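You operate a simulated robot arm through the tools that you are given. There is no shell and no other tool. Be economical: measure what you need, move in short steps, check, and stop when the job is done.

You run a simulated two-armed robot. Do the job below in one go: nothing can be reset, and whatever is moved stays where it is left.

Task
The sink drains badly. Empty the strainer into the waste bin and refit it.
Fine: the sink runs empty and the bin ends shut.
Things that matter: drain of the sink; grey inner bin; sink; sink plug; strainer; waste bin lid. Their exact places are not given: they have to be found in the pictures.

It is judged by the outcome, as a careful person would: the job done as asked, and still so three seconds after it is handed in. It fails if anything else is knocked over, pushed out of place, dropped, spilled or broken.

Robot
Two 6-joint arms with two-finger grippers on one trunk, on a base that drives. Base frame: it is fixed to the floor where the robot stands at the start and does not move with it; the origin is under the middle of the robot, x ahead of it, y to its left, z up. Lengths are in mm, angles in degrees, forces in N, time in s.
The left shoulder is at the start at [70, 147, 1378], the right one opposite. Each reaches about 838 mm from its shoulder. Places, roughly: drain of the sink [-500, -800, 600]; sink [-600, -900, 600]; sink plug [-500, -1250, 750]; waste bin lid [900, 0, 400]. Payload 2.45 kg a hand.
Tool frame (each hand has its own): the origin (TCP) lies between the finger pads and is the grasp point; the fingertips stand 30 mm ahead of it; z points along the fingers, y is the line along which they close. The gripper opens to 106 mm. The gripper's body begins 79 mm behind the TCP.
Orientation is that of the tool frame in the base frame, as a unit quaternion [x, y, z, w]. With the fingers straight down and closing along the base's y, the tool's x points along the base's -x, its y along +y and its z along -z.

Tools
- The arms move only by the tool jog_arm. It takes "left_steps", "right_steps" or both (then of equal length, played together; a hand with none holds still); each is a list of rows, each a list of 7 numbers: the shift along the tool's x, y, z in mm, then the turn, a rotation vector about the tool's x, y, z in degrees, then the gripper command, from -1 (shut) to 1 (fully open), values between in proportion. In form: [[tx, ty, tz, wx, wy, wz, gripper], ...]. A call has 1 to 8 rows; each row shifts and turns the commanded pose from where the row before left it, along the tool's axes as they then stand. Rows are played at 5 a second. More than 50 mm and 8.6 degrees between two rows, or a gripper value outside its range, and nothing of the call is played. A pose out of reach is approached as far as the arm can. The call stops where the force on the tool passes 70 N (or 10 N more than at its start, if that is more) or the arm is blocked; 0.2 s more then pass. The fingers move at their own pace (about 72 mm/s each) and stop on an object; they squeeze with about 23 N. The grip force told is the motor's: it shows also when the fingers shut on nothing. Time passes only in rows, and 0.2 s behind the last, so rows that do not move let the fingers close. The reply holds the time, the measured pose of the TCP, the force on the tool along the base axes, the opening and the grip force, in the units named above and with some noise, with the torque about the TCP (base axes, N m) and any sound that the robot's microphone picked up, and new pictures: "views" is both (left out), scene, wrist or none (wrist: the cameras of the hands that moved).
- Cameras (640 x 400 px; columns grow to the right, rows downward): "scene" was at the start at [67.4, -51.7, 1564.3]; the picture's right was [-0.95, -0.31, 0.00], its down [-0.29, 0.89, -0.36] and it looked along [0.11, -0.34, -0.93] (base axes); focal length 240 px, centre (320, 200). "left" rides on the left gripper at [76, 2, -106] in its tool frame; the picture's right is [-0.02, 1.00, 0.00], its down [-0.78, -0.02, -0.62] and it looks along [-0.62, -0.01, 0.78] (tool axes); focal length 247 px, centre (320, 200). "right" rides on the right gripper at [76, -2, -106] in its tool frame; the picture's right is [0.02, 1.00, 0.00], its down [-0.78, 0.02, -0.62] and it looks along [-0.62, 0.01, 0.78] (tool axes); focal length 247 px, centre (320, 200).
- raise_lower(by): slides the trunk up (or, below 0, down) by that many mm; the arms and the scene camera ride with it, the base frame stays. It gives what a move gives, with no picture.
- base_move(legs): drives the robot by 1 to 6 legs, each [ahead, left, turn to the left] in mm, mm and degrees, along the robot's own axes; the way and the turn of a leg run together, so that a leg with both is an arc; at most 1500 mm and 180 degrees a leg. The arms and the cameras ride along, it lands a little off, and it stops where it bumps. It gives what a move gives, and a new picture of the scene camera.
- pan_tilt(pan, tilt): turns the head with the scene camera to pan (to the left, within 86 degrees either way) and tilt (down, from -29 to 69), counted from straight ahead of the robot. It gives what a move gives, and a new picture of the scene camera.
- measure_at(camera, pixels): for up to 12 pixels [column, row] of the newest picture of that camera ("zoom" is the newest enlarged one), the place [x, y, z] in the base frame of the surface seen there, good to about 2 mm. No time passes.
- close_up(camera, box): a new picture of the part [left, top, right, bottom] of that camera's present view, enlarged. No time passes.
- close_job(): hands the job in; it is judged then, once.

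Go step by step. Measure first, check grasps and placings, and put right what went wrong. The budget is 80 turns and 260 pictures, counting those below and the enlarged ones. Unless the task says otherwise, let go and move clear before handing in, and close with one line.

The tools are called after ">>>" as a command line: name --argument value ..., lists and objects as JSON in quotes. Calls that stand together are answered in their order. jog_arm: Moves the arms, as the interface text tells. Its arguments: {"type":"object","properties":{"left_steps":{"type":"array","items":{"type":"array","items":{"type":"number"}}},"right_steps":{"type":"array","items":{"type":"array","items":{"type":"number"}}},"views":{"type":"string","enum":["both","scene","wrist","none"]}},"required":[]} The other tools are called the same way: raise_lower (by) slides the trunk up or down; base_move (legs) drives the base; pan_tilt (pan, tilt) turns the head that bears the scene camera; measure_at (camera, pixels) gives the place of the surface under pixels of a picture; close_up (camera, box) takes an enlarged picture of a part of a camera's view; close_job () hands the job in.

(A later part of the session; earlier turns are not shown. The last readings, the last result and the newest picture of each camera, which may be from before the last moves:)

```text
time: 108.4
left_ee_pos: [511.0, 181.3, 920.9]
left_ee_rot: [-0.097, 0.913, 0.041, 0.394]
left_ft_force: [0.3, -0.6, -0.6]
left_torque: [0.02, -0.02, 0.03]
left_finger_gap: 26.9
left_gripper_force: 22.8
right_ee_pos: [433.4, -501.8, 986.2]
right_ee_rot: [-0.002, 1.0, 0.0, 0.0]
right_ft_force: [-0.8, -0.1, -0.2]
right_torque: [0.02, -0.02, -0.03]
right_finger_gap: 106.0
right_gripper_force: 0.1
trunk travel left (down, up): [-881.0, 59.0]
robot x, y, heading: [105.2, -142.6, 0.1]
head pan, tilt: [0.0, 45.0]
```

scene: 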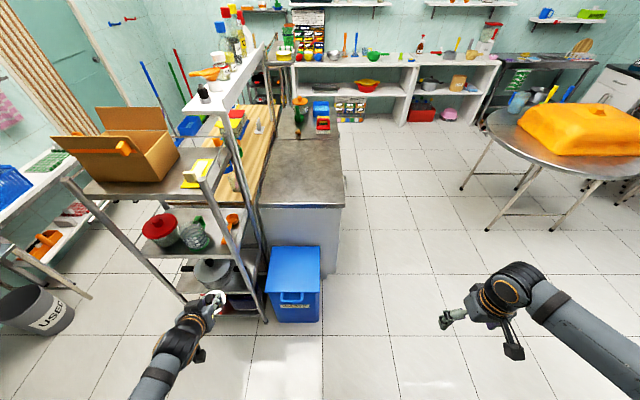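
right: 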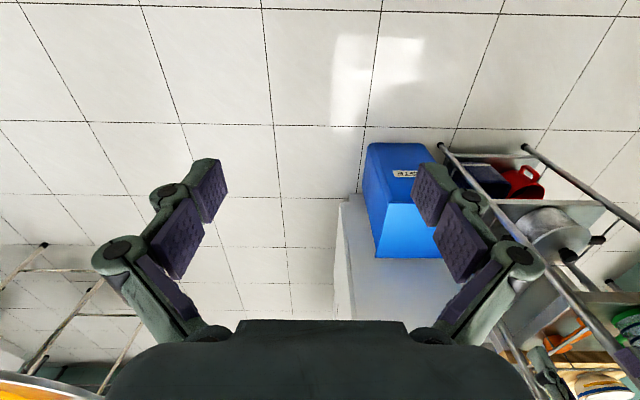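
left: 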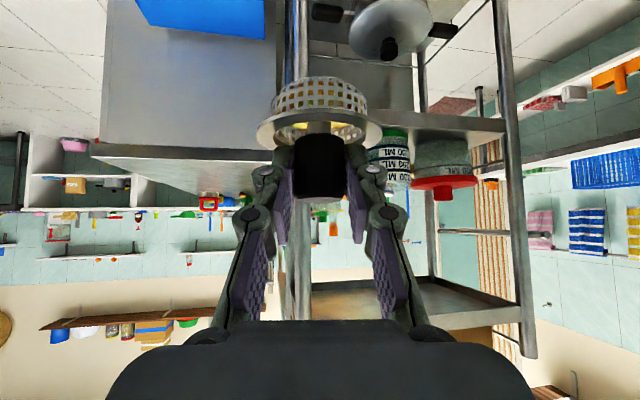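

The left hand is parked at (511,181) with the strainer upright. I'll drive to about (200,-50), lower the trunk, and turn the right hand to point forward with its fingers closing vertically for the bin handle.

>>> base_move --legs '[[95, 90, 0]]'

>>> raise_lower --by -440

>>> jog_arm --right_steps '[[0, 0, 0, 0, -8.5, 0, 0], [0, 0, 0, 0, -8.5, 0, 0], [0, 0, 0, 0, -8.5, 0, 0], [0, 0, 0, 0, -8.5, 0, 0], [0, 0, 0, 0, -8.5, 0, 0], [0, 0, 0, 0, -8.5, 0, 0], [0, 0, 0, 0, -8.5, 0, 0], [0, 0, 0, 0, -8.5, 0, 0]]' --views "none"

>>> jog_arm --right_steps '[[0, 0, 0, 0, -8.5, 0, 0], [0, 0, 0, 0, -8.5, 0, 0], [0, 0, 0, 0, -5, 0, 0], [0, 0, 0, 0, 0, -8.5, 0], [0, 0, 0, 0, 0, -8.5, 0], [0, 0, 0, 0, 0, -8.5, 0], [0, 0, 0, 0, 0, -8.5, 0], [0, 0, 0, 0, 0, -8.5, 0]]' --views "none"

>>> jog_arm --right_steps '[[0, 0, 0, 0, 0, -8.5, 0], [0, 0, 0, 0, 0, -8.5, 0], [0, 0, 0, 0, 0, -8.5, 0], [0, 0, 0, 0, 0, -8.5, 0], [0, 0, 0, 0, 0, -8.5, 0], [0, 0, 0, 0, 0, -5, 0]]' --views "both"

```text
time: 109.7
left_ee_pos: [605.4, 273.2, 922.0]
left_ee_rot: [-0.098, 0.913, 0.042, 0.394]
left_ft_force: [0.3, 1.0, 0.0]
left_torque: [0.04, 0.02, 0.01]
left_finger_gap: 27.2
left_gripper_force: 22.8
right_ee_pos: [527.0, -413.9, 985.7]
right_ee_rot: [-0.003, 1.0, 0.0, 0.0]
right_ft_force: [-0.1, 0.1, 0.3]
right_torque: [0.0, 0.01, 0.01]
right_finger_gap: 106.0
right_gripper_force: 0.0
trunk travel left (down, up): [-881.0, 59.0]
robot x, y, heading: [194.3, -49.9, 0.2]
head pan, tilt: [0.0, 45.0]
```

scene: 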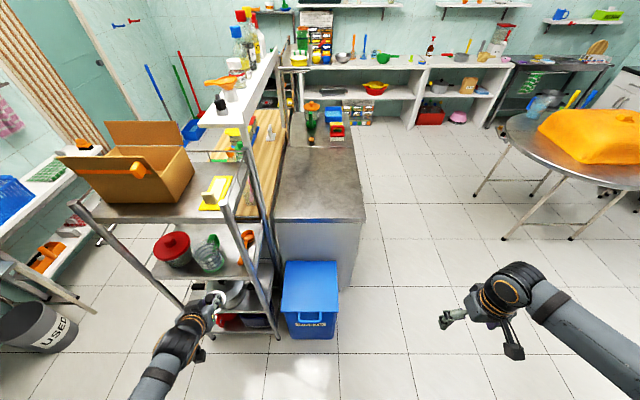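

```text
refused: -440 is not a number from -400 to 400
```

```text
time: 111.5
left_ee_pos: [606.2, 274.4, 921.9]
left_ee_rot: [-0.098, 0.914, 0.041, 0.393]
left_ft_force: [0.3, 0.5, -0.1]
left_torque: [0.02, 0.03, 0.0]
left_finger_gap: 27.1
left_gripper_force: 22.4
right_ee_pos: [524.0, -365.0, 968.5]
right_ee_rot: [-0.002, 0.829, 0.002, 0.559]
right_ft_force: [-0.7, 0.8, 0.0]
right_torque: [0.02, 0.02, -0.04]
right_finger_gap: 53.1
right_gripper_force: 0.0
right hand out of reach, approached as far as the arm can: row 1, 2, 3
trunk travel left (down, up): [-881.0, 59.0]
robot x, y, heading: [192.5, -50.6, 0.4]
head pan, tilt: [0.0, 45.0]
```

```text
time: 113.3
left_ee_pos: [606.0, 272.7, 919.4]
left_ee_rot: [-0.097, 0.914, 0.041, 0.393]
left_ft_force: [-0.4, 0.5, -1.3]
left_torque: [-0.01, 0.01, 0.04]
left_finger_gap: 26.9
left_gripper_force: 23.2
right_ee_pos: [525.7, -365.4, 982.6]
right_ee_rot: [-0.259, 0.658, -0.255, 0.659]
right_ft_force: [-0.4, 0.4, -0.8]
right_torque: [0.01, 0.01, 0.0]
right_finger_gap: 53.3
right_gripper_force: 0.0
right hand out of reach, approached as far as the arm can: row 3
trunk travel left (down, up): [-881.0, 59.0]
robot x, y, heading: [192.7, -52.9, 0.3]
head pan, tilt: [0.0, 45.0]
```

```text
time: 114.7
left_ee_pos: [606.5, 274.0, 919.8]
left_ee_rot: [-0.098, 0.913, 0.041, 0.393]
left_ft_force: [0.2, 0.2, -0.3]
left_torque: [-0.03, 0.01, -0.03]
left_finger_gap: 26.9
left_gripper_force: 23.2
right_ee_pos: [524.3, -365.2, 981.9]
right_ee_rot: [0.502, -0.498, 0.499, -0.501]
right_ft_force: [0.3, 0.3, 0.3]
right_torque: [-0.01, -0.01, 0.01]
right_finger_gap: 53.3
right_gripper_force: 0.1
trunk travel left (down, up): [-881.0, 59.0]
robot x, y, heading: [194.2, -48.7, 0.3]
head pan, tilt: [0.0, 45.0]
```

scene: 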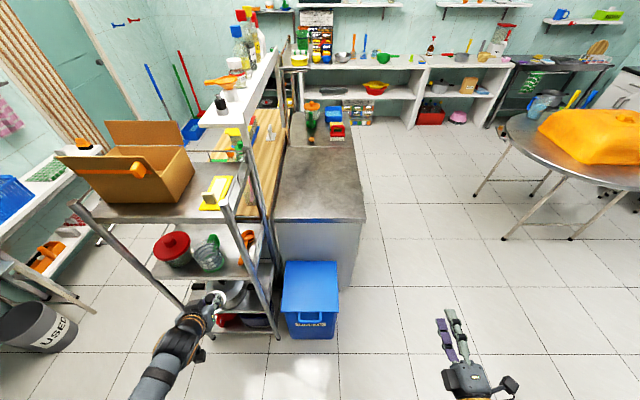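
right: 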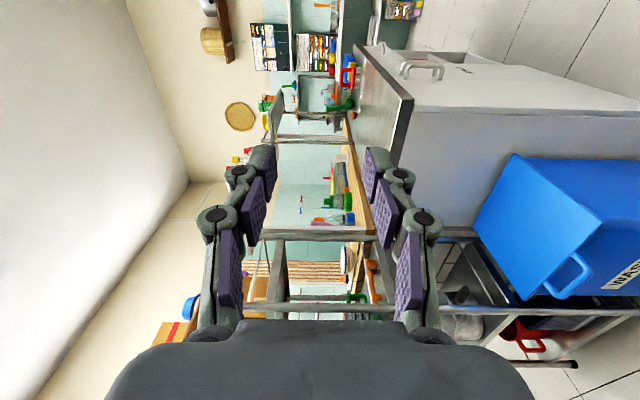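

The right hand now points forward at (524,-365,982), with the handle in its view at (570,275). I'll lower the trunk in two moves and measure the handle and lid again.

>>> raise_lower --by -380

>>> raise_lower --by -100

>>> jog_arm --right_steps '[[0, 0, 0, 0, 0, 0, 0]]' --views "both"

>>> close_up --camera "scene" --box '[250, 200, 390, 340]'

```text
time: 118.4
left_ee_pos: [605.4, 273.8, 540.4]
left_ee_rot: [-0.098, 0.914, 0.041, 0.392]
left_ft_force: [0.0, 0.4, -1.0]
left_torque: [-0.01, 0.01, -0.02]
left_finger_gap: 27.0
left_gripper_force: 23.0
right_ee_pos: [525.0, -365.9, 601.7]
right_ee_rot: [-0.501, 0.499, -0.499, 0.501]
right_ft_force: [0.7, 0.4, 0.5]
right_torque: [0.0, 0.03, 0.04]
right_finger_gap: 53.2
right_gripper_force: 0.0
trunk travel left (down, up): [-501.0, 439.0]
robot x, y, heading: [192.1, -49.9, 0.4]
head pan, tilt: [0.0, 45.0]
```

```text
time: 119.7
left_ee_pos: [606.3, 272.7, 439.8]
left_ee_rot: [-0.097, 0.913, 0.041, 0.393]
left_ft_force: [-0.2, 0.3, -0.7]
left_torque: [-0.02, 0.05, 0.02]
left_finger_gap: 26.8
left_gripper_force: 22.8
right_ee_pos: [525.6, -364.9, 502.5]
right_ee_rot: [-0.501, 0.499, -0.499, 0.501]
right_ft_force: [0.0, -0.5, -0.4]
right_torque: [-0.02, -0.01, -0.04]
right_finger_gap: 53.1
right_gripper_force: 0.3
trunk travel left (down, up): [-401.0, 539.0]
robot x, y, heading: [193.2, -51.8, 0.4]
head pan, tilt: [0.0, 45.0]
```

```text
time: 120.1
left_ee_pos: [606.4, 273.3, 440.1]
left_ee_rot: [-0.098, 0.913, 0.041, 0.393]
left_ft_force: [-0.5, -0.1, -1.4]
left_torque: [0.0, 0.01, 0.02]
left_finger_gap: 27.2
left_gripper_force: 22.9
right_ee_pos: [526.0, -366.1, 501.9]
right_ee_rot: [-0.501, 0.499, -0.499, 0.501]
right_ft_force: [-0.1, 0.3, -0.6]
right_torque: [0.01, -0.01, -0.07]
right_finger_gap: 52.8
right_gripper_force: 0.1
trunk travel left (down, up): [-401.0, 539.0]
robot x, y, heading: [194.1, -50.5, 0.6]
head pan, tilt: [0.0, 45.0]
```

scene: 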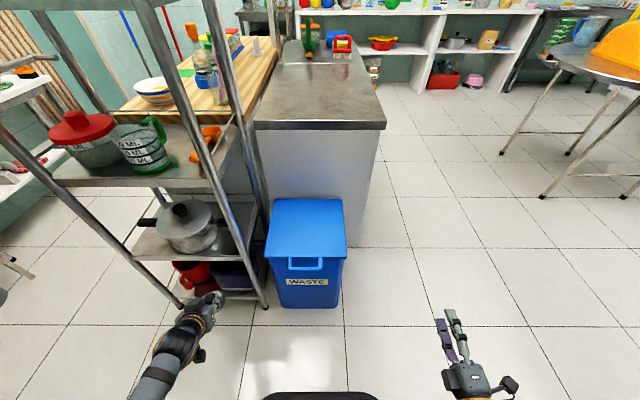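
right: 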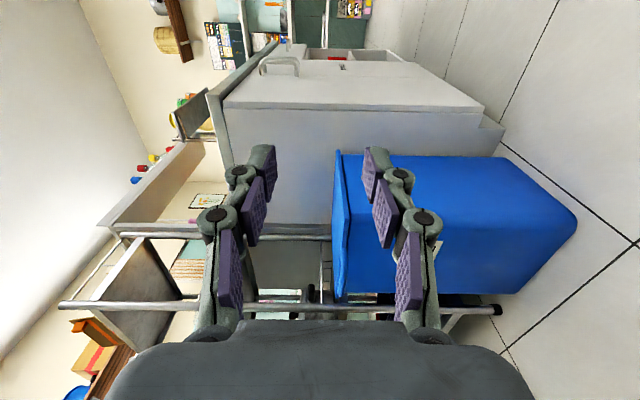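

```text
2.86 times, centred on (320, 270) of scene
```

zoom: 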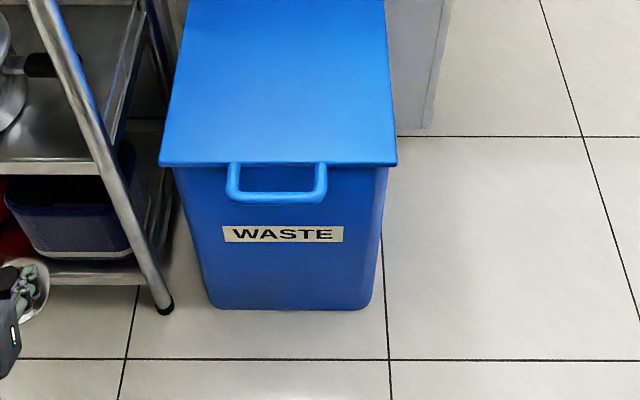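

The handle loop is clear at close-up (277,197). I'll measure it and the lid.

>>> measure_at --camera "zoom" --pixels '[[277, 197], [240, 196], [315, 196], [233, 175], [320, 175], [277, 160], [165, 160], [392, 160], [290, 20], [190, 5], [382, 5], [425, 60]]'

>>> measure_at --camera "scene" --pixels '[[320, 205], [308, 170], [290, 126], [264, 305], [270, 232], [345, 250], [207, 300]]'

```text
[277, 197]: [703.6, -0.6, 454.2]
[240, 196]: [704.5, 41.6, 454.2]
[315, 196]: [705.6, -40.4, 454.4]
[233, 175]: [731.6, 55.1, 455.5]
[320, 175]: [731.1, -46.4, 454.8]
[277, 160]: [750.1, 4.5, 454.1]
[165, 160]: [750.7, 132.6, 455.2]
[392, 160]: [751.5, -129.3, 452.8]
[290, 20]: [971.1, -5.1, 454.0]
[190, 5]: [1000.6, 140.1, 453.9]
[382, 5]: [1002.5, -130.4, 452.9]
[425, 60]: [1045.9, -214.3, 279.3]
```

```text
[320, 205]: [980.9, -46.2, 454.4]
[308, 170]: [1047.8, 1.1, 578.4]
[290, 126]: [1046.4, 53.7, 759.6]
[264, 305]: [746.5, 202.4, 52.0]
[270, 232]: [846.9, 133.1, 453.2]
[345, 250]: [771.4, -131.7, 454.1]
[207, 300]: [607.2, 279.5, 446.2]
```

The handle bar centre is about (706,0,448) and the lid spans x 750–1003 with its hinge at the back. I'll move the right hand across to line up with the handle.

>>> jog_arm --right_steps '[[-44, 6.7, 0, 0, 0, 0, 0], [-44, 6.7, 0, 0, 0, 0, 0], [-44, 6.7, 0, 0, 0, 0, 0], [-44, 6.7, 0, 0, 0, 0, 0], [-44, 6.7, 0, 0, 0, 0, 0], [-44, 6.7, 0, 0, 0, 0, 0], [-44, 6.7, 0, 0, 0, 0, 0], [-40, 6.7, 0, 0, 0, 0, 0]]' --views "both"

```text
time: 121.9
left_ee_pos: [606.0, 272.9, 439.9]
left_ee_rot: [-0.097, 0.914, 0.041, 0.393]
left_ft_force: [-0.8, 0.2, -1.1]
left_torque: [0.03, 0.02, 0.0]
left_finger_gap: 27.1
left_gripper_force: 23.3
right_ee_pos: [535.3, -296.1, 545.7]
right_ee_rot: [-0.501, 0.498, -0.499, 0.501]
right_ft_force: [-0.2, 0.3, 0.1]
right_torque: [0.02, 0.0, 0.0]
right_finger_gap: 53.3
right_gripper_force: 0.1
right hand out of reach, approached as far as the arm can: row 2, 3, 4, 5, 6, 7, 8
trunk travel left (down, up): [-401.0, 539.0]
robot x, y, heading: [193.4, -52.8, 0.5]
head pan, tilt: [0.0, 45.0]
```

scene: 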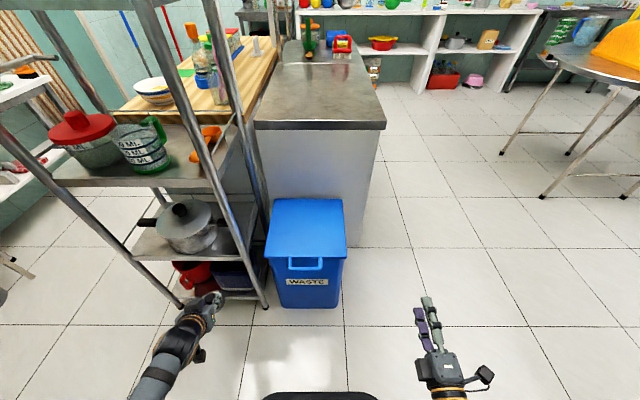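
right: 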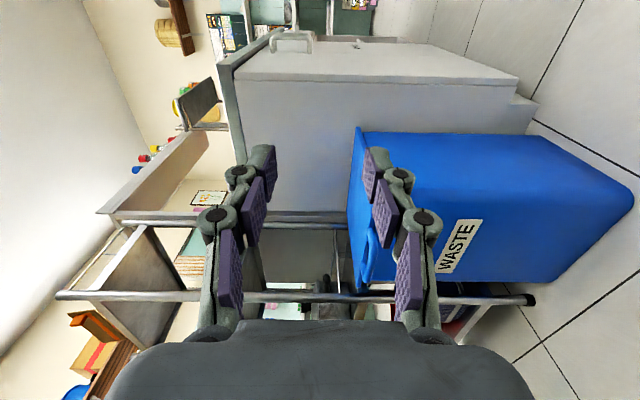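

The hand is too close to its shoulder for that path. I'll go forward and down first, then across in front of the handle.

>>> jog_arm --right_steps '[[0, 33, 34, 0, 0, 0, 0], [0, 33, 34, 0, 0, 0, 0], [0, 32, 34, 0, 0, 0, 0], [-45, 0, 0, 0, 0, 0, 0], [-45, 0, 0, 0, 0, 0, 0], [-45, 0, 0, 0, 0, 0, 0], [-45, 0, 0, 0, 0, 0, 0], [-45, 0, 0, 0, 0, 0, 0]]' --views "none"

>>> jog_arm --right_steps '[[-40, 0, 0, 0, 0, 0, 0], [-16, 0, 0, 0, 0, 0, 0]]' --views "both"

```text
time: 123.7
left_ee_pos: [605.6, 273.8, 439.6]
left_ee_rot: [-0.098, 0.914, 0.041, 0.393]
left_ft_force: [-0.2, -0.4, -2.0]
left_torque: [-0.02, -0.04, 0.0]
left_finger_gap: 26.8
left_gripper_force: 22.8
right_ee_pos: [634.0, -287.9, 562.9]
right_ee_rot: [0.502, -0.499, 0.498, -0.501]
right_ft_force: [-0.1, -0.1, 0.4]
right_torque: [-0.01, -0.01, 0.01]
right_finger_gap: 53.0
right_gripper_force: 0.1
right hand out of reach, approached as far as the arm can: row 1, 2, 3, 4, 5, 6, 7, 8
trunk travel left (down, up): [-401.0, 539.0]
robot x, y, heading: [195.8, -51.9, 0.5]
head pan, tilt: [0.0, 45.0]
```

```text
time: 124.3
left_ee_pos: [605.8, 274.4, 439.8]
left_ee_rot: [-0.097, 0.914, 0.042, 0.393]
left_ft_force: [-0.2, 0.2, -1.2]
left_torque: [0.01, 0.01, -0.01]
left_finger_gap: 27.2
left_gripper_force: 22.5
right_ee_pos: [637.6, -282.5, 576.1]
right_ee_rot: [0.503, -0.499, 0.498, -0.5]
right_ft_force: [-0.9, -0.3, 0.3]
right_torque: [-0.01, 0.03, 0.0]
right_finger_gap: 53.2
right_gripper_force: 0.1
right hand out of reach, approached as far as the arm can: row 1, 2
trunk travel left (down, up): [-401.0, 539.0]
robot x, y, heading: [193.6, -53.2, 0.4]
head pan, tilt: [0.0, 45.0]
```

scene: 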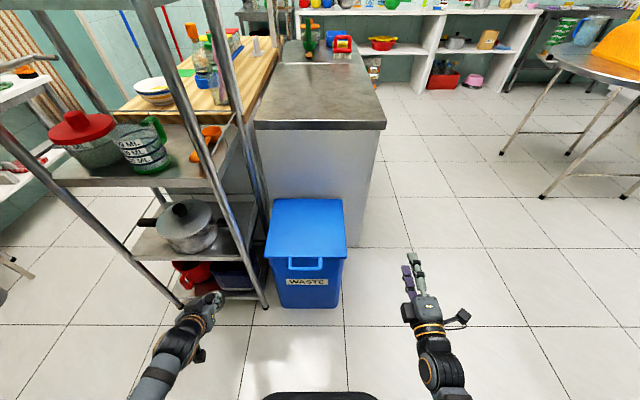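
right: 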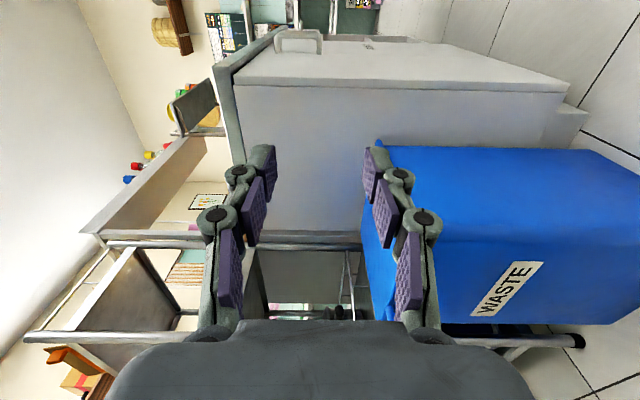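

The right hand can't come inward of about y=-282 in this pose, but the base can. I'll shift the robot left about 265 mm so the hand lines up with the handle; the left hand stays short of the rack.

>>> base_move --legs '[[0, 265, 0]]'

>>> jog_arm --right_steps '[[0, 40, 0, 0, 0, 0, 0], [0, 40, 0, 0, 0, 0, 0], [0, 40, 0, 0, 0, 0, 0]]' --views "both"

```text
time: 126.2
left_ee_pos: [603.3, 539.0, 439.6]
left_ee_rot: [-0.098, 0.913, 0.041, 0.393]
left_ft_force: [0.3, -0.2, -0.8]
left_torque: [0.01, 0.02, -0.01]
left_finger_gap: 27.4
left_gripper_force: 22.4
right_ee_pos: [635.1, -16.0, 576.2]
right_ee_rot: [0.503, -0.499, 0.498, -0.501]
right_ft_force: [-0.3, 0.4, 0.4]
right_torque: [0.0, 0.01, -0.01]
right_finger_gap: 53.0
right_gripper_force: 0.0
trunk travel left (down, up): [-401.0, 539.0]
robot x, y, heading: [191.2, 212.0, 0.4]
head pan, tilt: [0.0, 45.0]
```

scene: 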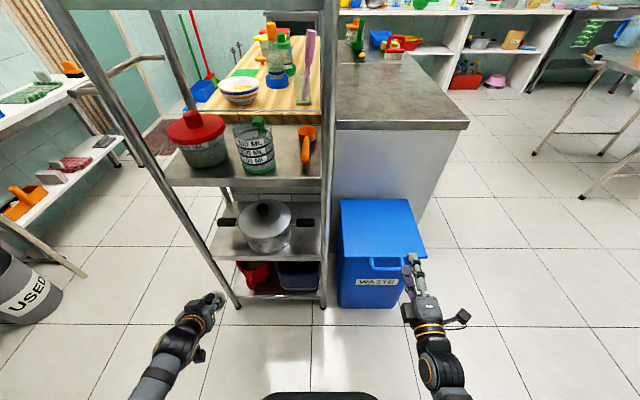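

```text
time: 127.0
left_ee_pos: [605.4, 539.2, 440.2]
left_ee_rot: [-0.099, 0.913, 0.042, 0.393]
left_ft_force: [0.7, 0.6, -1.2]
left_torque: [0.0, 0.01, -0.01]
left_finger_gap: 27.3
left_gripper_force: 22.9
right_ee_pos: [632.0, -68.3, 493.5]
right_ee_rot: [0.502, -0.501, 0.498, -0.499]
right_ft_force: [-0.1, -0.4, 0.0]
right_torque: [0.03, 0.0, 0.01]
right_finger_gap: 52.9
right_gripper_force: 0.1
right hand out of reach, approached as far as the arm can: row 1, 2, 3
trunk travel left (down, up): [-401.0, 539.0]
robot x, y, heading: [188.7, 217.4, 0.4]
head pan, tilt: [0.0, 45.0]
```

scene: 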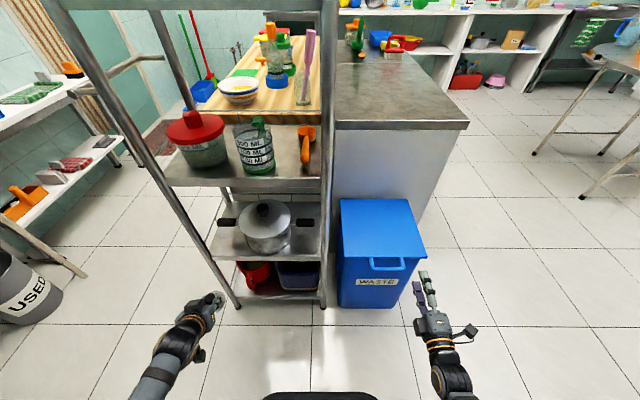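
right: 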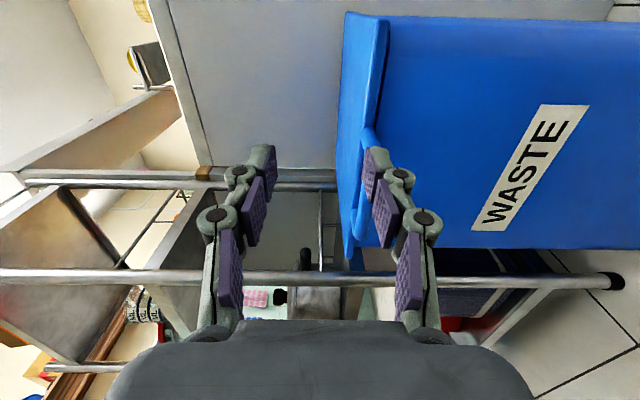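

Close: the hand is at (632,-68,494). I'll use the trunk and base for the last 45 mm down and 55 mm left, then move forward onto the bar.

>>> raise_lower --by -45

>>> base_move --legs '[[0, 58, 0]]'

>>> jog_arm --right_steps '[[0, 0, 30, 0, 0, 0, 0], [0, 0, 20, 0, 0, 0, 0]]' --views "both"

>>> close_up --camera "scene" --box '[340, 220, 460, 320]'

```text
time: 127.9
left_ee_pos: [602.1, 541.1, 394.7]
left_ee_rot: [-0.098, 0.914, 0.042, 0.392]
left_ft_force: [0.1, 0.0, -0.7]
left_torque: [0.0, -0.04, 0.03]
left_finger_gap: 27.4
left_gripper_force: 23.1
right_ee_pos: [630.2, -67.9, 449.4]
right_ee_rot: [0.502, -0.501, 0.498, -0.499]
right_ft_force: [0.3, -0.1, 0.7]
right_torque: [0.01, -0.01, 0.03]
right_finger_gap: 53.1
right_gripper_force: 0.0
trunk travel left (down, up): [-356.0, 584.0]
robot x, y, heading: [192.3, 213.0, 0.7]
head pan, tilt: [0.0, 45.0]
```

```text
time: 128.8
left_ee_pos: [603.2, 598.1, 394.1]
left_ee_rot: [-0.099, 0.913, 0.041, 0.393]
left_ft_force: [-0.1, -0.1, -1.2]
left_torque: [-0.01, -0.02, -0.01]
left_finger_gap: 27.0
left_gripper_force: 22.8
right_ee_pos: [631.6, -9.4, 448.4]
right_ee_rot: [0.502, -0.5, 0.499, -0.499]
right_ft_force: [0.1, 0.2, -0.1]
right_torque: [-0.02, 0.07, -0.01]
right_finger_gap: 53.0
right_gripper_force: 0.1
trunk travel left (down, up): [-356.0, 584.0]
robot x, y, heading: [189.7, 274.1, 0.4]
head pan, tilt: [0.0, 45.0]
```

scene: 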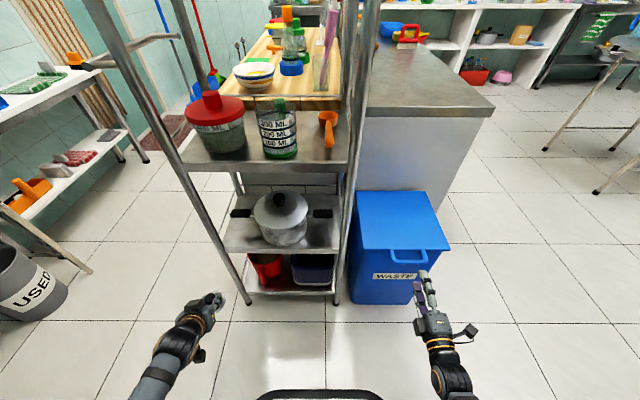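

```text
time: 129.4
left_ee_pos: [602.2, 597.6, 394.7]
left_ee_rot: [-0.098, 0.913, 0.042, 0.393]
left_ft_force: [0.0, -0.2, -0.6]
left_torque: [-0.01, 0.01, 0.0]
left_finger_gap: 26.9
left_gripper_force: 23.0
right_ee_pos: [677.6, -15.3, 457.7]
right_ee_rot: [-0.501, 0.504, -0.499, 0.496]
right_ft_force: [0.2, -0.8, 0.0]
right_torque: [0.0, -0.02, 0.02]
right_finger_gap: 53.0
right_gripper_force: 0.0
right hand out of reach, approached as far as the arm can: row 1, 2
trunk travel left (down, up): [-356.0, 584.0]
robot x, y, heading: [194.5, 275.6, 0.6]
head pan, tilt: [0.0, 45.0]
```

scene: 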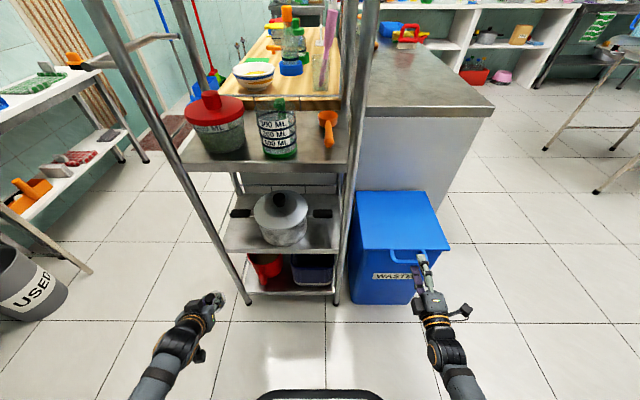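
right: 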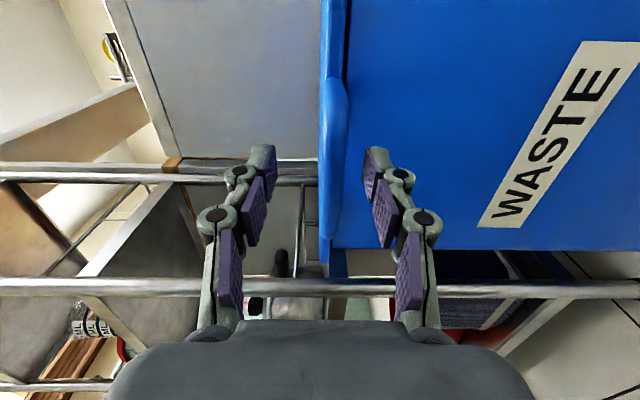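

```text
4.00 times, centred on (400, 270) of scene
```

zoom: 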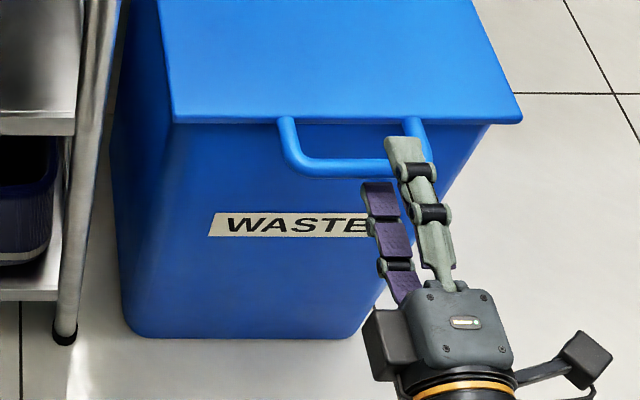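

The bar sits between the open fingers, at (335,150) in the right picture. I'll use the base and trunk for the last 26 mm forward and 9 mm down, then close.

>>> raise_lower --by -9

>>> base_move --legs '[[27, 12, 0]]'

>>> jog_arm --right_steps '[[0, 0, 0, 0, 0, 0, -1], [0, 0, 0, 0, 0, 0, -1], [0, 0, 0, 0, 0, 0, -1], [0, 0, 0, 0, 0, 0, -1]]' --views "both"

>>> close_up --camera "scene" --box '[340, 220, 460, 320]'

```text
time: 130.0
left_ee_pos: [602.8, 597.6, 384.8]
left_ee_rot: [-0.097, 0.914, 0.041, 0.393]
left_ft_force: [0.8, 0.7, 0.1]
left_torque: [0.02, 0.01, 0.0]
left_finger_gap: 27.4
left_gripper_force: 22.8
right_ee_pos: [679.5, -15.5, 446.0]
right_ee_rot: [-0.5, 0.503, -0.5, 0.497]
right_ft_force: [-0.3, 0.0, 0.5]
right_torque: [-0.02, 0.0, 0.0]
right_finger_gap: 53.3
right_gripper_force: 0.0
trunk travel left (down, up): [-347.0, 593.0]
robot x, y, heading: [189.8, 272.9, 0.4]
head pan, tilt: [0.0, 45.0]
```

```text
time: 130.8
left_ee_pos: [629.3, 610.8, 385.6]
left_ee_rot: [-0.099, 0.913, 0.042, 0.393]
left_ft_force: [1.1, 0.0, -0.7]
left_torque: [-0.01, -0.02, -0.01]
left_finger_gap: 27.1
left_gripper_force: 22.6
right_ee_pos: [705.2, -2.4, 447.5]
right_ee_rot: [-0.502, 0.503, -0.498, 0.497]
right_ft_force: [0.2, 0.7, 0.1]
right_torque: [0.0, 0.01, 0.0]
right_finger_gap: 53.0
right_gripper_force: 0.0
trunk travel left (down, up): [-347.0, 593.0]
robot x, y, heading: [216.9, 283.6, 0.4]
head pan, tilt: [0.0, 45.0]
```

scene: 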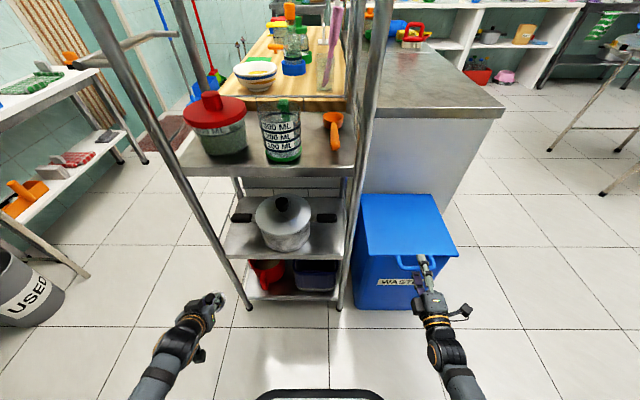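

```text
time: 131.8
left_ee_pos: [631.4, 609.5, 385.8]
left_ee_rot: [-0.098, 0.914, 0.042, 0.392]
left_ft_force: [0.5, -0.2, -1.3]
left_torque: [-0.02, 0.0, -0.02]
left_finger_gap: 27.0
left_gripper_force: 22.9
right_ee_pos: [705.9, -2.5, 447.7]
right_ee_rot: [-0.501, 0.502, -0.498, 0.498]
right_ft_force: [12.2, -2.6, 0.0]
right_torque: [0.01, 0.02, -0.26]
right_finger_gap: 13.8
right_gripper_force: 39.6
trunk travel left (down, up): [-347.0, 593.0]
robot x, y, heading: [215.5, 288.5, 0.4]
head pan, tilt: [0.0, 45.0]
```

scene: 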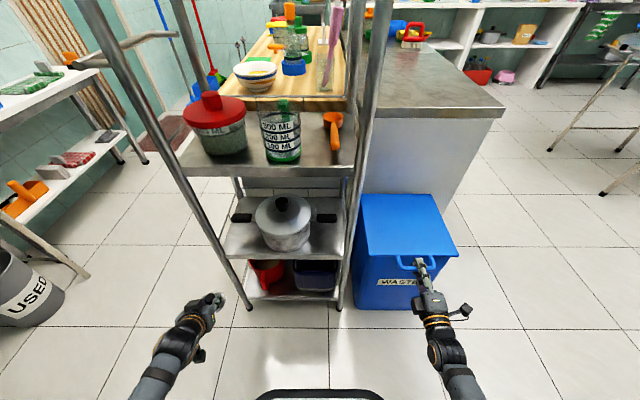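
right: 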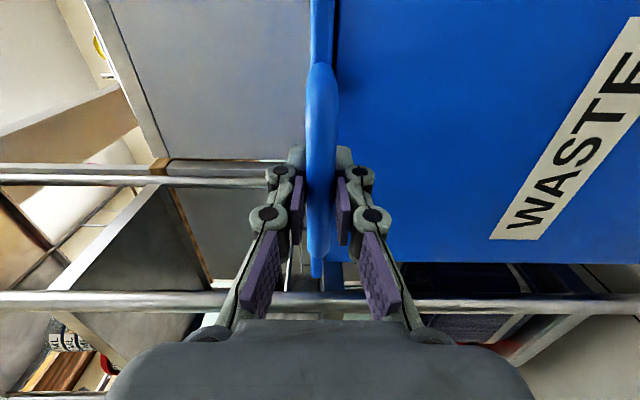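

```text
4.00 times, centred on (400, 270) of scene
```

zoom: 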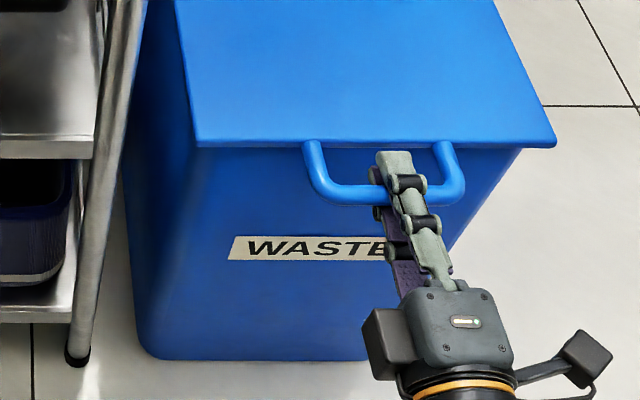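

The handle is gripped (13.8 mm). I'll start opening the lid along its hinge arc (radius about 298 mm around x≈1003), turning the hand half as fast as the lid.

>>> jog_arm --right_steps '[[0, -20.8, 0.7, -2, 0, 0, -1], [0, -20.7, 2.2, -2, 0, 0, -1], [0, -20.6, 2.9, -2, 0, 0, -1], [0, -20.5, 3.6, -2, 0, 0, -1]]' --views "scene"

```text
time: 132.8
left_ee_pos: [629.7, 611.5, 384.8]
left_ee_rot: [-0.099, 0.913, 0.041, 0.392]
left_ft_force: [0.3, 0.2, -1.0]
left_torque: [0.0, 0.0, -0.01]
left_finger_gap: 27.3
left_gripper_force: 23.1
right_ee_pos: [717.3, -3.8, 519.3]
right_ee_rot: [-0.528, 0.531, -0.47, 0.467]
right_ft_force: [12.0, 27.9, -4.3]
right_torque: [0.02, 0.07, 0.24]
right_finger_gap: 14.8
right_gripper_force: 39.2
right hand out of reach, approached as far as the arm can: row 3, 4
trunk travel left (down, up): [-347.0, 593.0]
robot x, y, heading: [216.6, 281.8, 0.5]
head pan, tilt: [0.0, 45.0]
```

scene: 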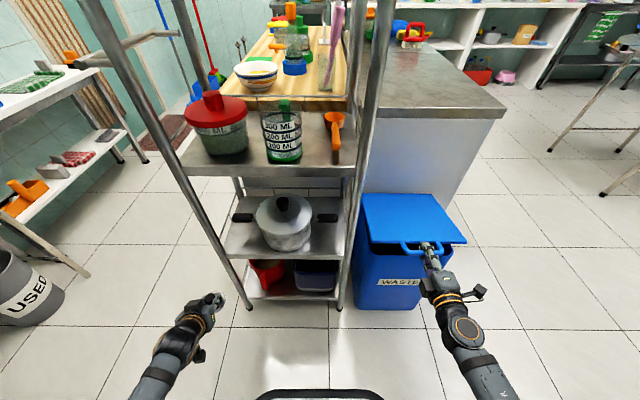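

The lid lifted about 14°, but the arm is folding up against its inner limit (28 N sideways). I'll lower the lid again, let go, and regrip from further back and higher.

>>> jog_arm --right_steps '[[0, 20.5, -3.6, 2, 0, 0, -1], [0, 20.6, -2.9, 2, 0, 0, -1], [0, 20.7, -2.2, 2, 0, 0, -1], [0, 12, -0.7, 2, 0, 0, -1]]' --views "scene"

```text
time: 133.8
left_ee_pos: [631.1, 610.2, 385.2]
left_ee_rot: [-0.098, 0.914, 0.041, 0.392]
left_ft_force: [-0.2, 0.3, -0.7]
left_torque: [0.0, -0.01, -0.02]
left_finger_gap: 26.9
left_gripper_force: 22.9
right_ee_pos: [704.3, -9.5, 456.2]
right_ee_rot: [-0.502, 0.503, -0.499, 0.496]
right_ft_force: [23.9, 7.1, -0.8]
right_torque: [0.05, -0.02, 0.01]
right_finger_gap: 13.2
right_gripper_force: 40.3
right hand out of reach, approached as far as the arm can: row 1, 2
trunk travel left (down, up): [-347.0, 593.0]
robot x, y, heading: [218.7, 282.5, 0.3]
head pan, tilt: [0.0, 45.0]
```

scene: 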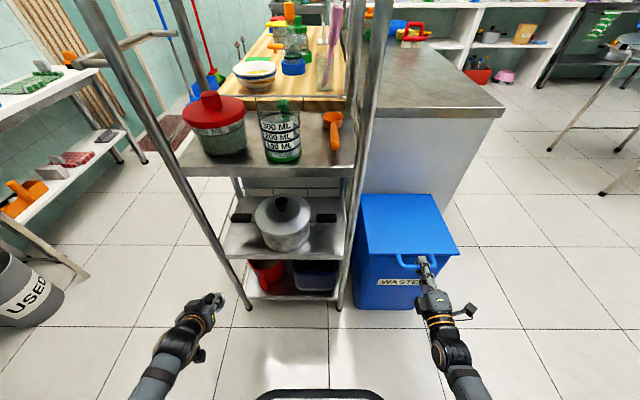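

The lid is back down. I'll open the fingers, back off 55 mm, raise the trunk 100 mm, then bring the hand down and forward again.

>>> jog_arm --right_steps '[[0, 0, 0, 0, 0, 0, 0], [0, 0, 0, 0, 0, 0, 0], [0, 0, 0, 0, 0, 0, 0]]' --views "none"

>>> base_move --legs '[[-55, 0, 0]]'

>>> raise_lower --by 100

>>> jog_arm --right_steps '[[0, 36, 0, 0, 0, 0, 0], [0, 36, 0, 0, 0, 0, 0], [0, 36, 0, 0, 0, 0, 0]]' --views "both"

```text
time: 134.7
left_ee_pos: [630.5, 610.4, 386.0]
left_ee_rot: [-0.098, 0.913, 0.041, 0.393]
left_ft_force: [0.1, -0.2, -0.9]
left_torque: [0.01, 0.02, 0.02]
left_finger_gap: 26.9
left_gripper_force: 23.5
right_ee_pos: [703.5, -9.4, 457.1]
right_ee_rot: [-0.501, 0.504, -0.5, 0.496]
right_ft_force: [0.2, -0.4, 0.0]
right_torque: [-0.02, 0.01, 0.01]
right_finger_gap: 52.7
right_gripper_force: 0.0
trunk travel left (down, up): [-347.0, 593.0]
robot x, y, heading: [215.4, 286.9, 0.4]
head pan, tilt: [0.0, 45.0]
```

```text
time: 135.6
left_ee_pos: [573.9, 609.8, 385.8]
left_ee_rot: [-0.099, 0.913, 0.042, 0.393]
left_ft_force: [0.8, 0.2, 0.0]
left_torque: [-0.01, 0.02, 0.0]
left_finger_gap: 26.9
left_gripper_force: 23.0
right_ee_pos: [645.8, -8.6, 457.2]
right_ee_rot: [-0.5, 0.503, -0.5, 0.497]
right_ft_force: [-0.7, 0.0, -0.3]
right_torque: [0.02, 0.02, 0.01]
right_finger_gap: 52.9
right_gripper_force: 0.0
trunk travel left (down, up): [-347.0, 593.0]
robot x, y, heading: [162.4, 285.3, 0.5]
head pan, tilt: [0.0, 45.0]
```

scene: 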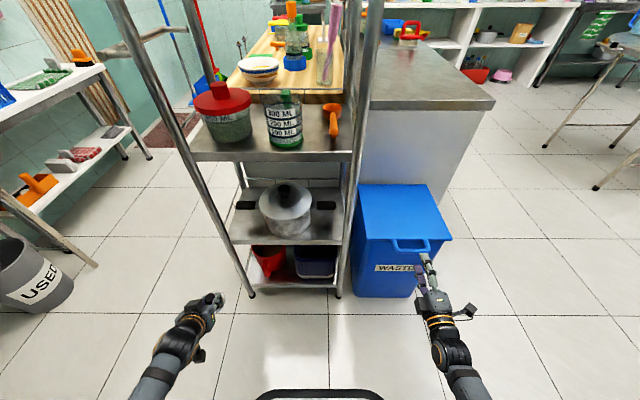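

```text
time: 136.9
left_ee_pos: [573.4, 610.0, 485.7]
left_ee_rot: [-0.099, 0.913, 0.042, 0.393]
left_ft_force: [-0.3, 0.1, -0.7]
left_torque: [-0.05, 0.01, -0.01]
left_finger_gap: 27.0
left_gripper_force: 23.5
right_ee_pos: [647.6, -8.7, 556.6]
right_ee_rot: [-0.5, 0.504, -0.499, 0.497]
right_ft_force: [-0.1, -0.2, 0.2]
right_torque: [0.01, 0.01, -0.02]
right_finger_gap: 52.8
right_gripper_force: 0.1
trunk travel left (down, up): [-447.0, 493.0]
robot x, y, heading: [162.0, 288.3, 0.7]
head pan, tilt: [0.0, 45.0]
```

```text
time: 137.7
left_ee_pos: [574.4, 610.6, 485.9]
left_ee_rot: [-0.1, 0.914, 0.042, 0.392]
left_ft_force: [-0.7, -0.3, -0.2]
left_torque: [0.0, 0.03, 0.01]
left_finger_gap: 27.2
left_gripper_force: 22.7
right_ee_pos: [625.2, -38.1, 509.4]
right_ee_rot: [-0.5, 0.508, -0.501, 0.492]
right_ft_force: [0.0, 0.0, 0.5]
right_torque: [-0.03, 0.03, 0.01]
right_finger_gap: 53.0
right_gripper_force: 0.1
right hand out of reach, approached as far as the arm can: row 1, 2, 3
trunk travel left (down, up): [-447.0, 493.0]
robot x, y, heading: [158.8, 286.1, 0.6]
head pan, tilt: [0.0, 45.0]
```

scene: 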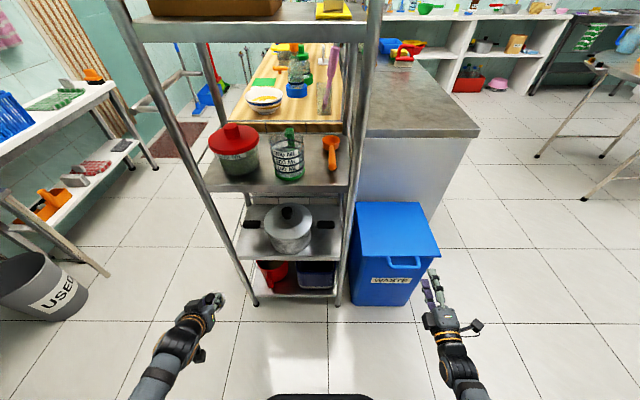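
right: 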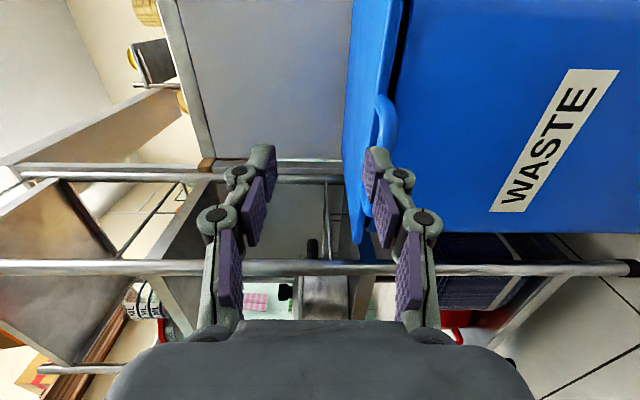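

This looks like a wrist limit: the hand prefers pointing about 45° down. The handle can be gripped at that pitch just as well, so I'll raise the trunk and pitch the right hand down 45°.

>>> raise_lower --by 80

>>> jog_arm --right_steps '[[0, 0, 0, -8.5, 0, 0, 0], [0, 0, 0, -8.5, 0, 0, 0], [0, 0, 0, -8.5, 0, 0, 0], [0, 0, 0, -8.5, 0, 0, 0], [0, 0, 0, -8.5, 0, 0, 0]]' --views "none"

>>> jog_arm --right_steps '[[0, 33, -30, 0, 0, 0, 0], [-15, 0, 0, 0, 0, 0, 0], [-15, 0, 0, 0, 0, 0, 0]]' --views "both"

```text
time: 138.9
left_ee_pos: [574.7, 609.6, 564.7]
left_ee_rot: [-0.1, 0.913, 0.042, 0.392]
left_ft_force: [0.6, 0.0, -0.3]
left_torque: [0.0, 0.02, 0.0]
left_finger_gap: 27.2
left_gripper_force: 23.4
right_ee_pos: [625.4, -38.4, 590.3]
right_ee_rot: [-0.499, 0.508, -0.5, 0.492]
right_ft_force: [-0.4, 0.0, 0.5]
right_torque: [-0.02, 0.0, 0.01]
right_finger_gap: 52.9
right_gripper_force: 0.1
trunk travel left (down, up): [-527.0, 413.0]
robot x, y, heading: [160.4, 284.2, 0.5]
head pan, tilt: [0.0, 45.0]
```

```text
time: 140.1
left_ee_pos: [575.3, 610.2, 566.1]
left_ee_rot: [-0.098, 0.914, 0.041, 0.392]
left_ft_force: [-0.3, 0.1, -0.4]
left_torque: [-0.01, 0.03, 0.02]
left_finger_gap: 27.3
left_gripper_force: 23.5
right_ee_pos: [629.3, -52.0, 596.1]
right_ee_rot: [-0.571, 0.612, -0.409, 0.363]
right_ft_force: [0.6, 0.0, -0.1]
right_torque: [-0.01, 0.0, 0.0]
right_finger_gap: 52.7
right_gripper_force: 0.0
right hand out of reach, approached as far as the arm can: row 3, 4, 5
trunk travel left (down, up): [-527.0, 413.0]
robot x, y, heading: [163.3, 284.4, 0.3]
head pan, tilt: [0.0, 45.0]
```

```text
time: 140.9
left_ee_pos: [574.0, 610.0, 566.2]
left_ee_rot: [-0.099, 0.913, 0.042, 0.393]
left_ft_force: [-0.1, -0.6, -1.5]
left_torque: [-0.01, 0.0, 0.0]
left_finger_gap: 27.1
left_gripper_force: 22.6
right_ee_pos: [591.1, -22.1, 578.2]
right_ee_rot: [-0.571, 0.612, -0.408, 0.364]
right_ft_force: [-0.2, -0.3, 1.5]
right_torque: [0.01, -0.03, -0.02]
right_finger_gap: 52.8
right_gripper_force: 0.0
trunk travel left (down, up): [-527.0, 413.0]
robot x, y, heading: [160.8, 289.1, 0.6]
head pan, tilt: [0.0, 45.0]
```

scene: 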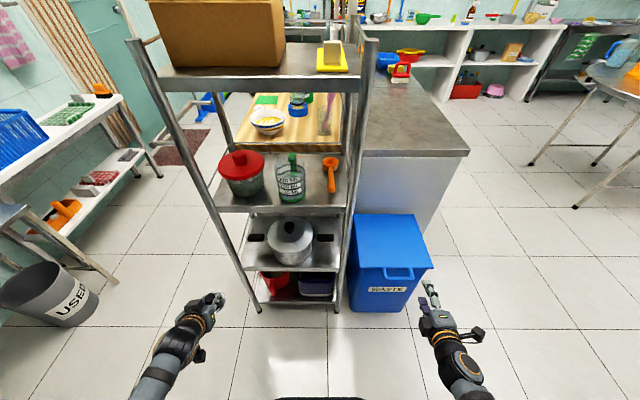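
right: 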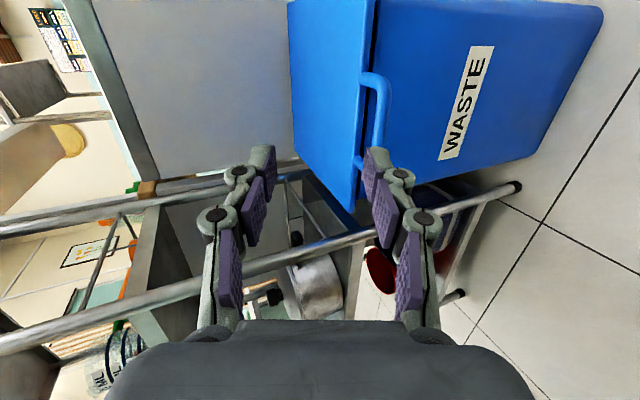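

The right wrist only allows about 24° here, but the earlier level grip at (216,286) did work. So I'll go back to that grip and open the lid mostly with the trunk and forward reach, which moves away from the limit. First I'll restore the level pose.

>>> jog_arm --right_steps '[[0, -17, 0, 7.9, -1.6, 0, 0], [0, -17, 0, 7.9, -1.6, 0, 0], [0, -17, 0, 7.9, -1.6, 0, 0], [-5, 0, 30, 0, 0, 0, 0], [-5, 0, 20, 0, 0, 0, 0]]' --views "none"

>>> raise_lower --by -180

```text
time: 142.1
left_ee_pos: [573.4, 608.4, 565.8]
left_ee_rot: [-0.099, 0.913, 0.042, 0.393]
left_ft_force: [0.0, -0.3, -1.3]
left_torque: [0.01, 0.02, -0.03]
left_finger_gap: 27.2
left_gripper_force: 22.8
right_ee_pos: [651.9, -11.4, 622.9]
right_ee_rot: [-0.501, 0.501, -0.501, 0.497]
right_ft_force: [-0.4, -0.2, -0.3]
right_torque: [0.01, 0.0, 0.02]
right_finger_gap: 53.2
right_gripper_force: 0.1
right hand out of reach, approached as far as the arm can: row 1
trunk travel left (down, up): [-527.0, 413.0]
robot x, y, heading: [162.4, 284.7, 0.4]
head pan, tilt: [0.0, 45.0]
```

```text
time: 144.1
left_ee_pos: [574.3, 609.4, 385.8]
left_ee_rot: [-0.099, 0.913, 0.042, 0.393]
left_ft_force: [0.3, 0.3, -0.9]
left_torque: [-0.01, 0.01, 0.0]
left_finger_gap: 27.1
left_gripper_force: 23.0
right_ee_pos: [651.5, -12.7, 442.7]
right_ee_rot: [0.501, -0.501, 0.501, -0.497]
right_ft_force: [-0.7, 1.2, -0.3]
right_torque: [0.0, -0.02, -0.02]
right_finger_gap: 52.7
right_gripper_force: 0.0
trunk travel left (down, up): [-347.0, 593.0]
robot x, y, heading: [164.2, 287.0, 0.6]
head pan, tilt: [0.0, 45.0]
```

The hand is level at (652,-13,443) and in reach. I'll extend it onto the bar and close.

>>> jog_arm --right_steps '[[0, -4, 27, 0, 0, 0, 0], [-5, -1, 27, 0, 0, 0, 0], [0, 0, 0, 0, 0, 0, -1], [0, 0, 0, 0, 0, 0, -1], [0, 0, 0, 0, 0, 0, -1]]' --views "wrist"

```text
time: 145.3
left_ee_pos: [574.2, 610.7, 386.0]
left_ee_rot: [-0.098, 0.914, 0.041, 0.392]
left_ft_force: [0.6, 0.5, -0.2]
left_torque: [0.02, 0.06, 0.0]
left_finger_gap: 27.2
left_gripper_force: 22.8
right_ee_pos: [699.3, -10.5, 459.1]
right_ee_rot: [-0.5, 0.504, -0.502, 0.494]
right_ft_force: [0.6, -0.6, -1.3]
right_torque: [0.1, 0.06, -0.29]
right_finger_gap: 13.4
right_gripper_force: 40.0
right hand out of reach, approached as far as the arm can: row 2
trunk travel left (down, up): [-347.0, 593.0]
robot x, y, heading: [160.9, 285.6, 0.7]
head pan, tilt: [0.0, 45.0]
```

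right: 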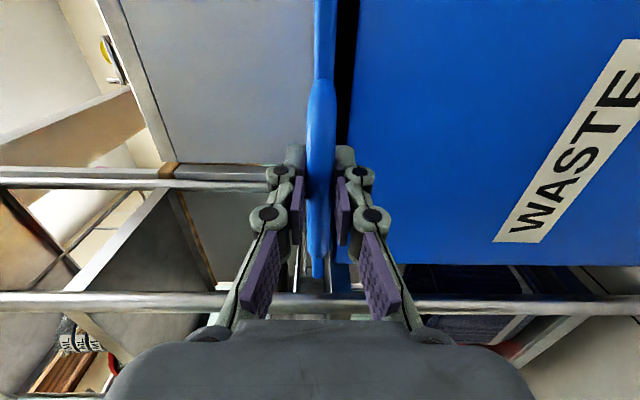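

The handle is gripped and the lid has already risen about 10 mm. I'll raise the trunk in steps, easing the hand forward along the arc.

>>> raise_lower --by 50

>>> jog_arm --right_steps '[[0, 0, 10, 0, 0, 0, -1], [0, -15, 5, 0, 0, 0, -1], [0, -15, 6, 0, 0, 0, -1]]' --views "scene"

```text
time: 146.2
left_ee_pos: [575.9, 609.3, 435.1]
left_ee_rot: [-0.099, 0.914, 0.043, 0.391]
left_ft_force: [-0.3, 0.3, -0.6]
left_torque: [0.02, -0.01, -0.01]
left_finger_gap: 27.0
left_gripper_force: 22.7
right_ee_pos: [702.7, -11.1, 508.0]
right_ee_rot: [-0.5, 0.505, -0.502, 0.494]
right_ft_force: [32.5, -0.5, -7.1]
right_torque: [0.06, 0.04, 0.04]
right_finger_gap: 13.8
right_gripper_force: 40.2
trunk travel left (down, up): [-397.0, 543.0]
robot x, y, heading: [162.6, 285.4, 0.3]
head pan, tilt: [0.0, 45.0]
```

```text
time: 147.0
left_ee_pos: [573.6, 610.2, 435.8]
left_ee_rot: [-0.099, 0.913, 0.042, 0.394]
left_ft_force: [0.2, 0.1, -0.4]
left_torque: [0.0, 0.0, 0.0]
left_finger_gap: 27.1
left_gripper_force: 23.0
right_ee_pos: [719.3, -11.2, 541.0]
right_ee_rot: [0.497, -0.504, 0.505, -0.494]
right_ft_force: [-14.3, -3.7, 4.6]
right_torque: [0.34, 0.0, -0.21]
right_finger_gap: 16.2
right_gripper_force: 40.8
trunk travel left (down, up): [-397.0, 543.0]
robot x, y, heading: [162.8, 282.9, 0.1]
head pan, tilt: [0.0, 45.0]
```

scene: 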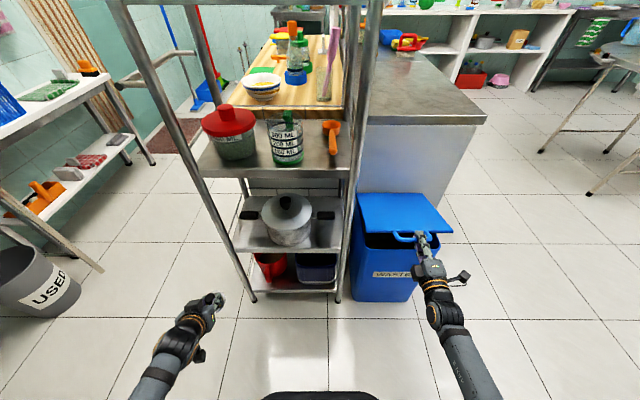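

It's working: the lid is at about 18° and tracking the arc. I'll continue with the arm alone.

>>> jog_arm --right_steps '[[0, -29.1, 11.2, 0, 0, 0, -1], [0, -27.8, 14.2, 0, 0, 0, -1], [0, -26.2, 17, 0, 0, 0, -1], [0, -24.2, 19.6, 0, 0, 0, -1], [0, -22, 22, 0, 0, 0, -1]]' --views "scene"

```text
time: 148.2
left_ee_pos: [575.2, 608.2, 434.7]
left_ee_rot: [-0.097, 0.914, 0.041, 0.393]
left_ft_force: [-0.6, 0.3, -0.4]
left_torque: [-0.01, -0.03, 0.02]
left_finger_gap: 27.3
left_gripper_force: 23.4
right_ee_pos: [808.2, -14.6, 667.6]
right_ee_rot: [-0.498, 0.506, -0.503, 0.492]
right_ft_force: [4.7, -0.2, -4.9]
right_torque: [0.31, -0.01, -0.3]
right_finger_gap: 13.4
right_gripper_force: 36.5
trunk travel left (down, up): [-397.0, 543.0]
robot x, y, heading: [158.0, 286.8, 0.2]
head pan, tilt: [0.0, 45.0]
```

scene: 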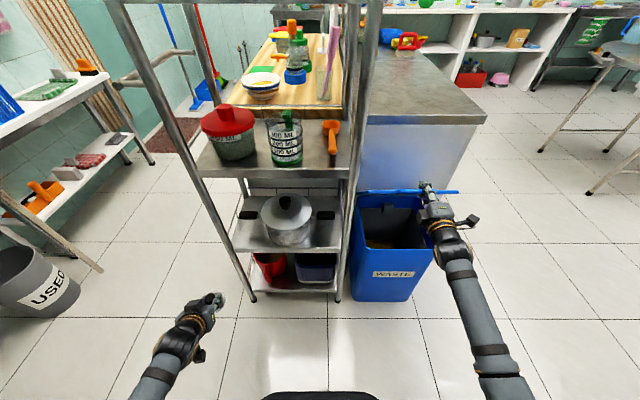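

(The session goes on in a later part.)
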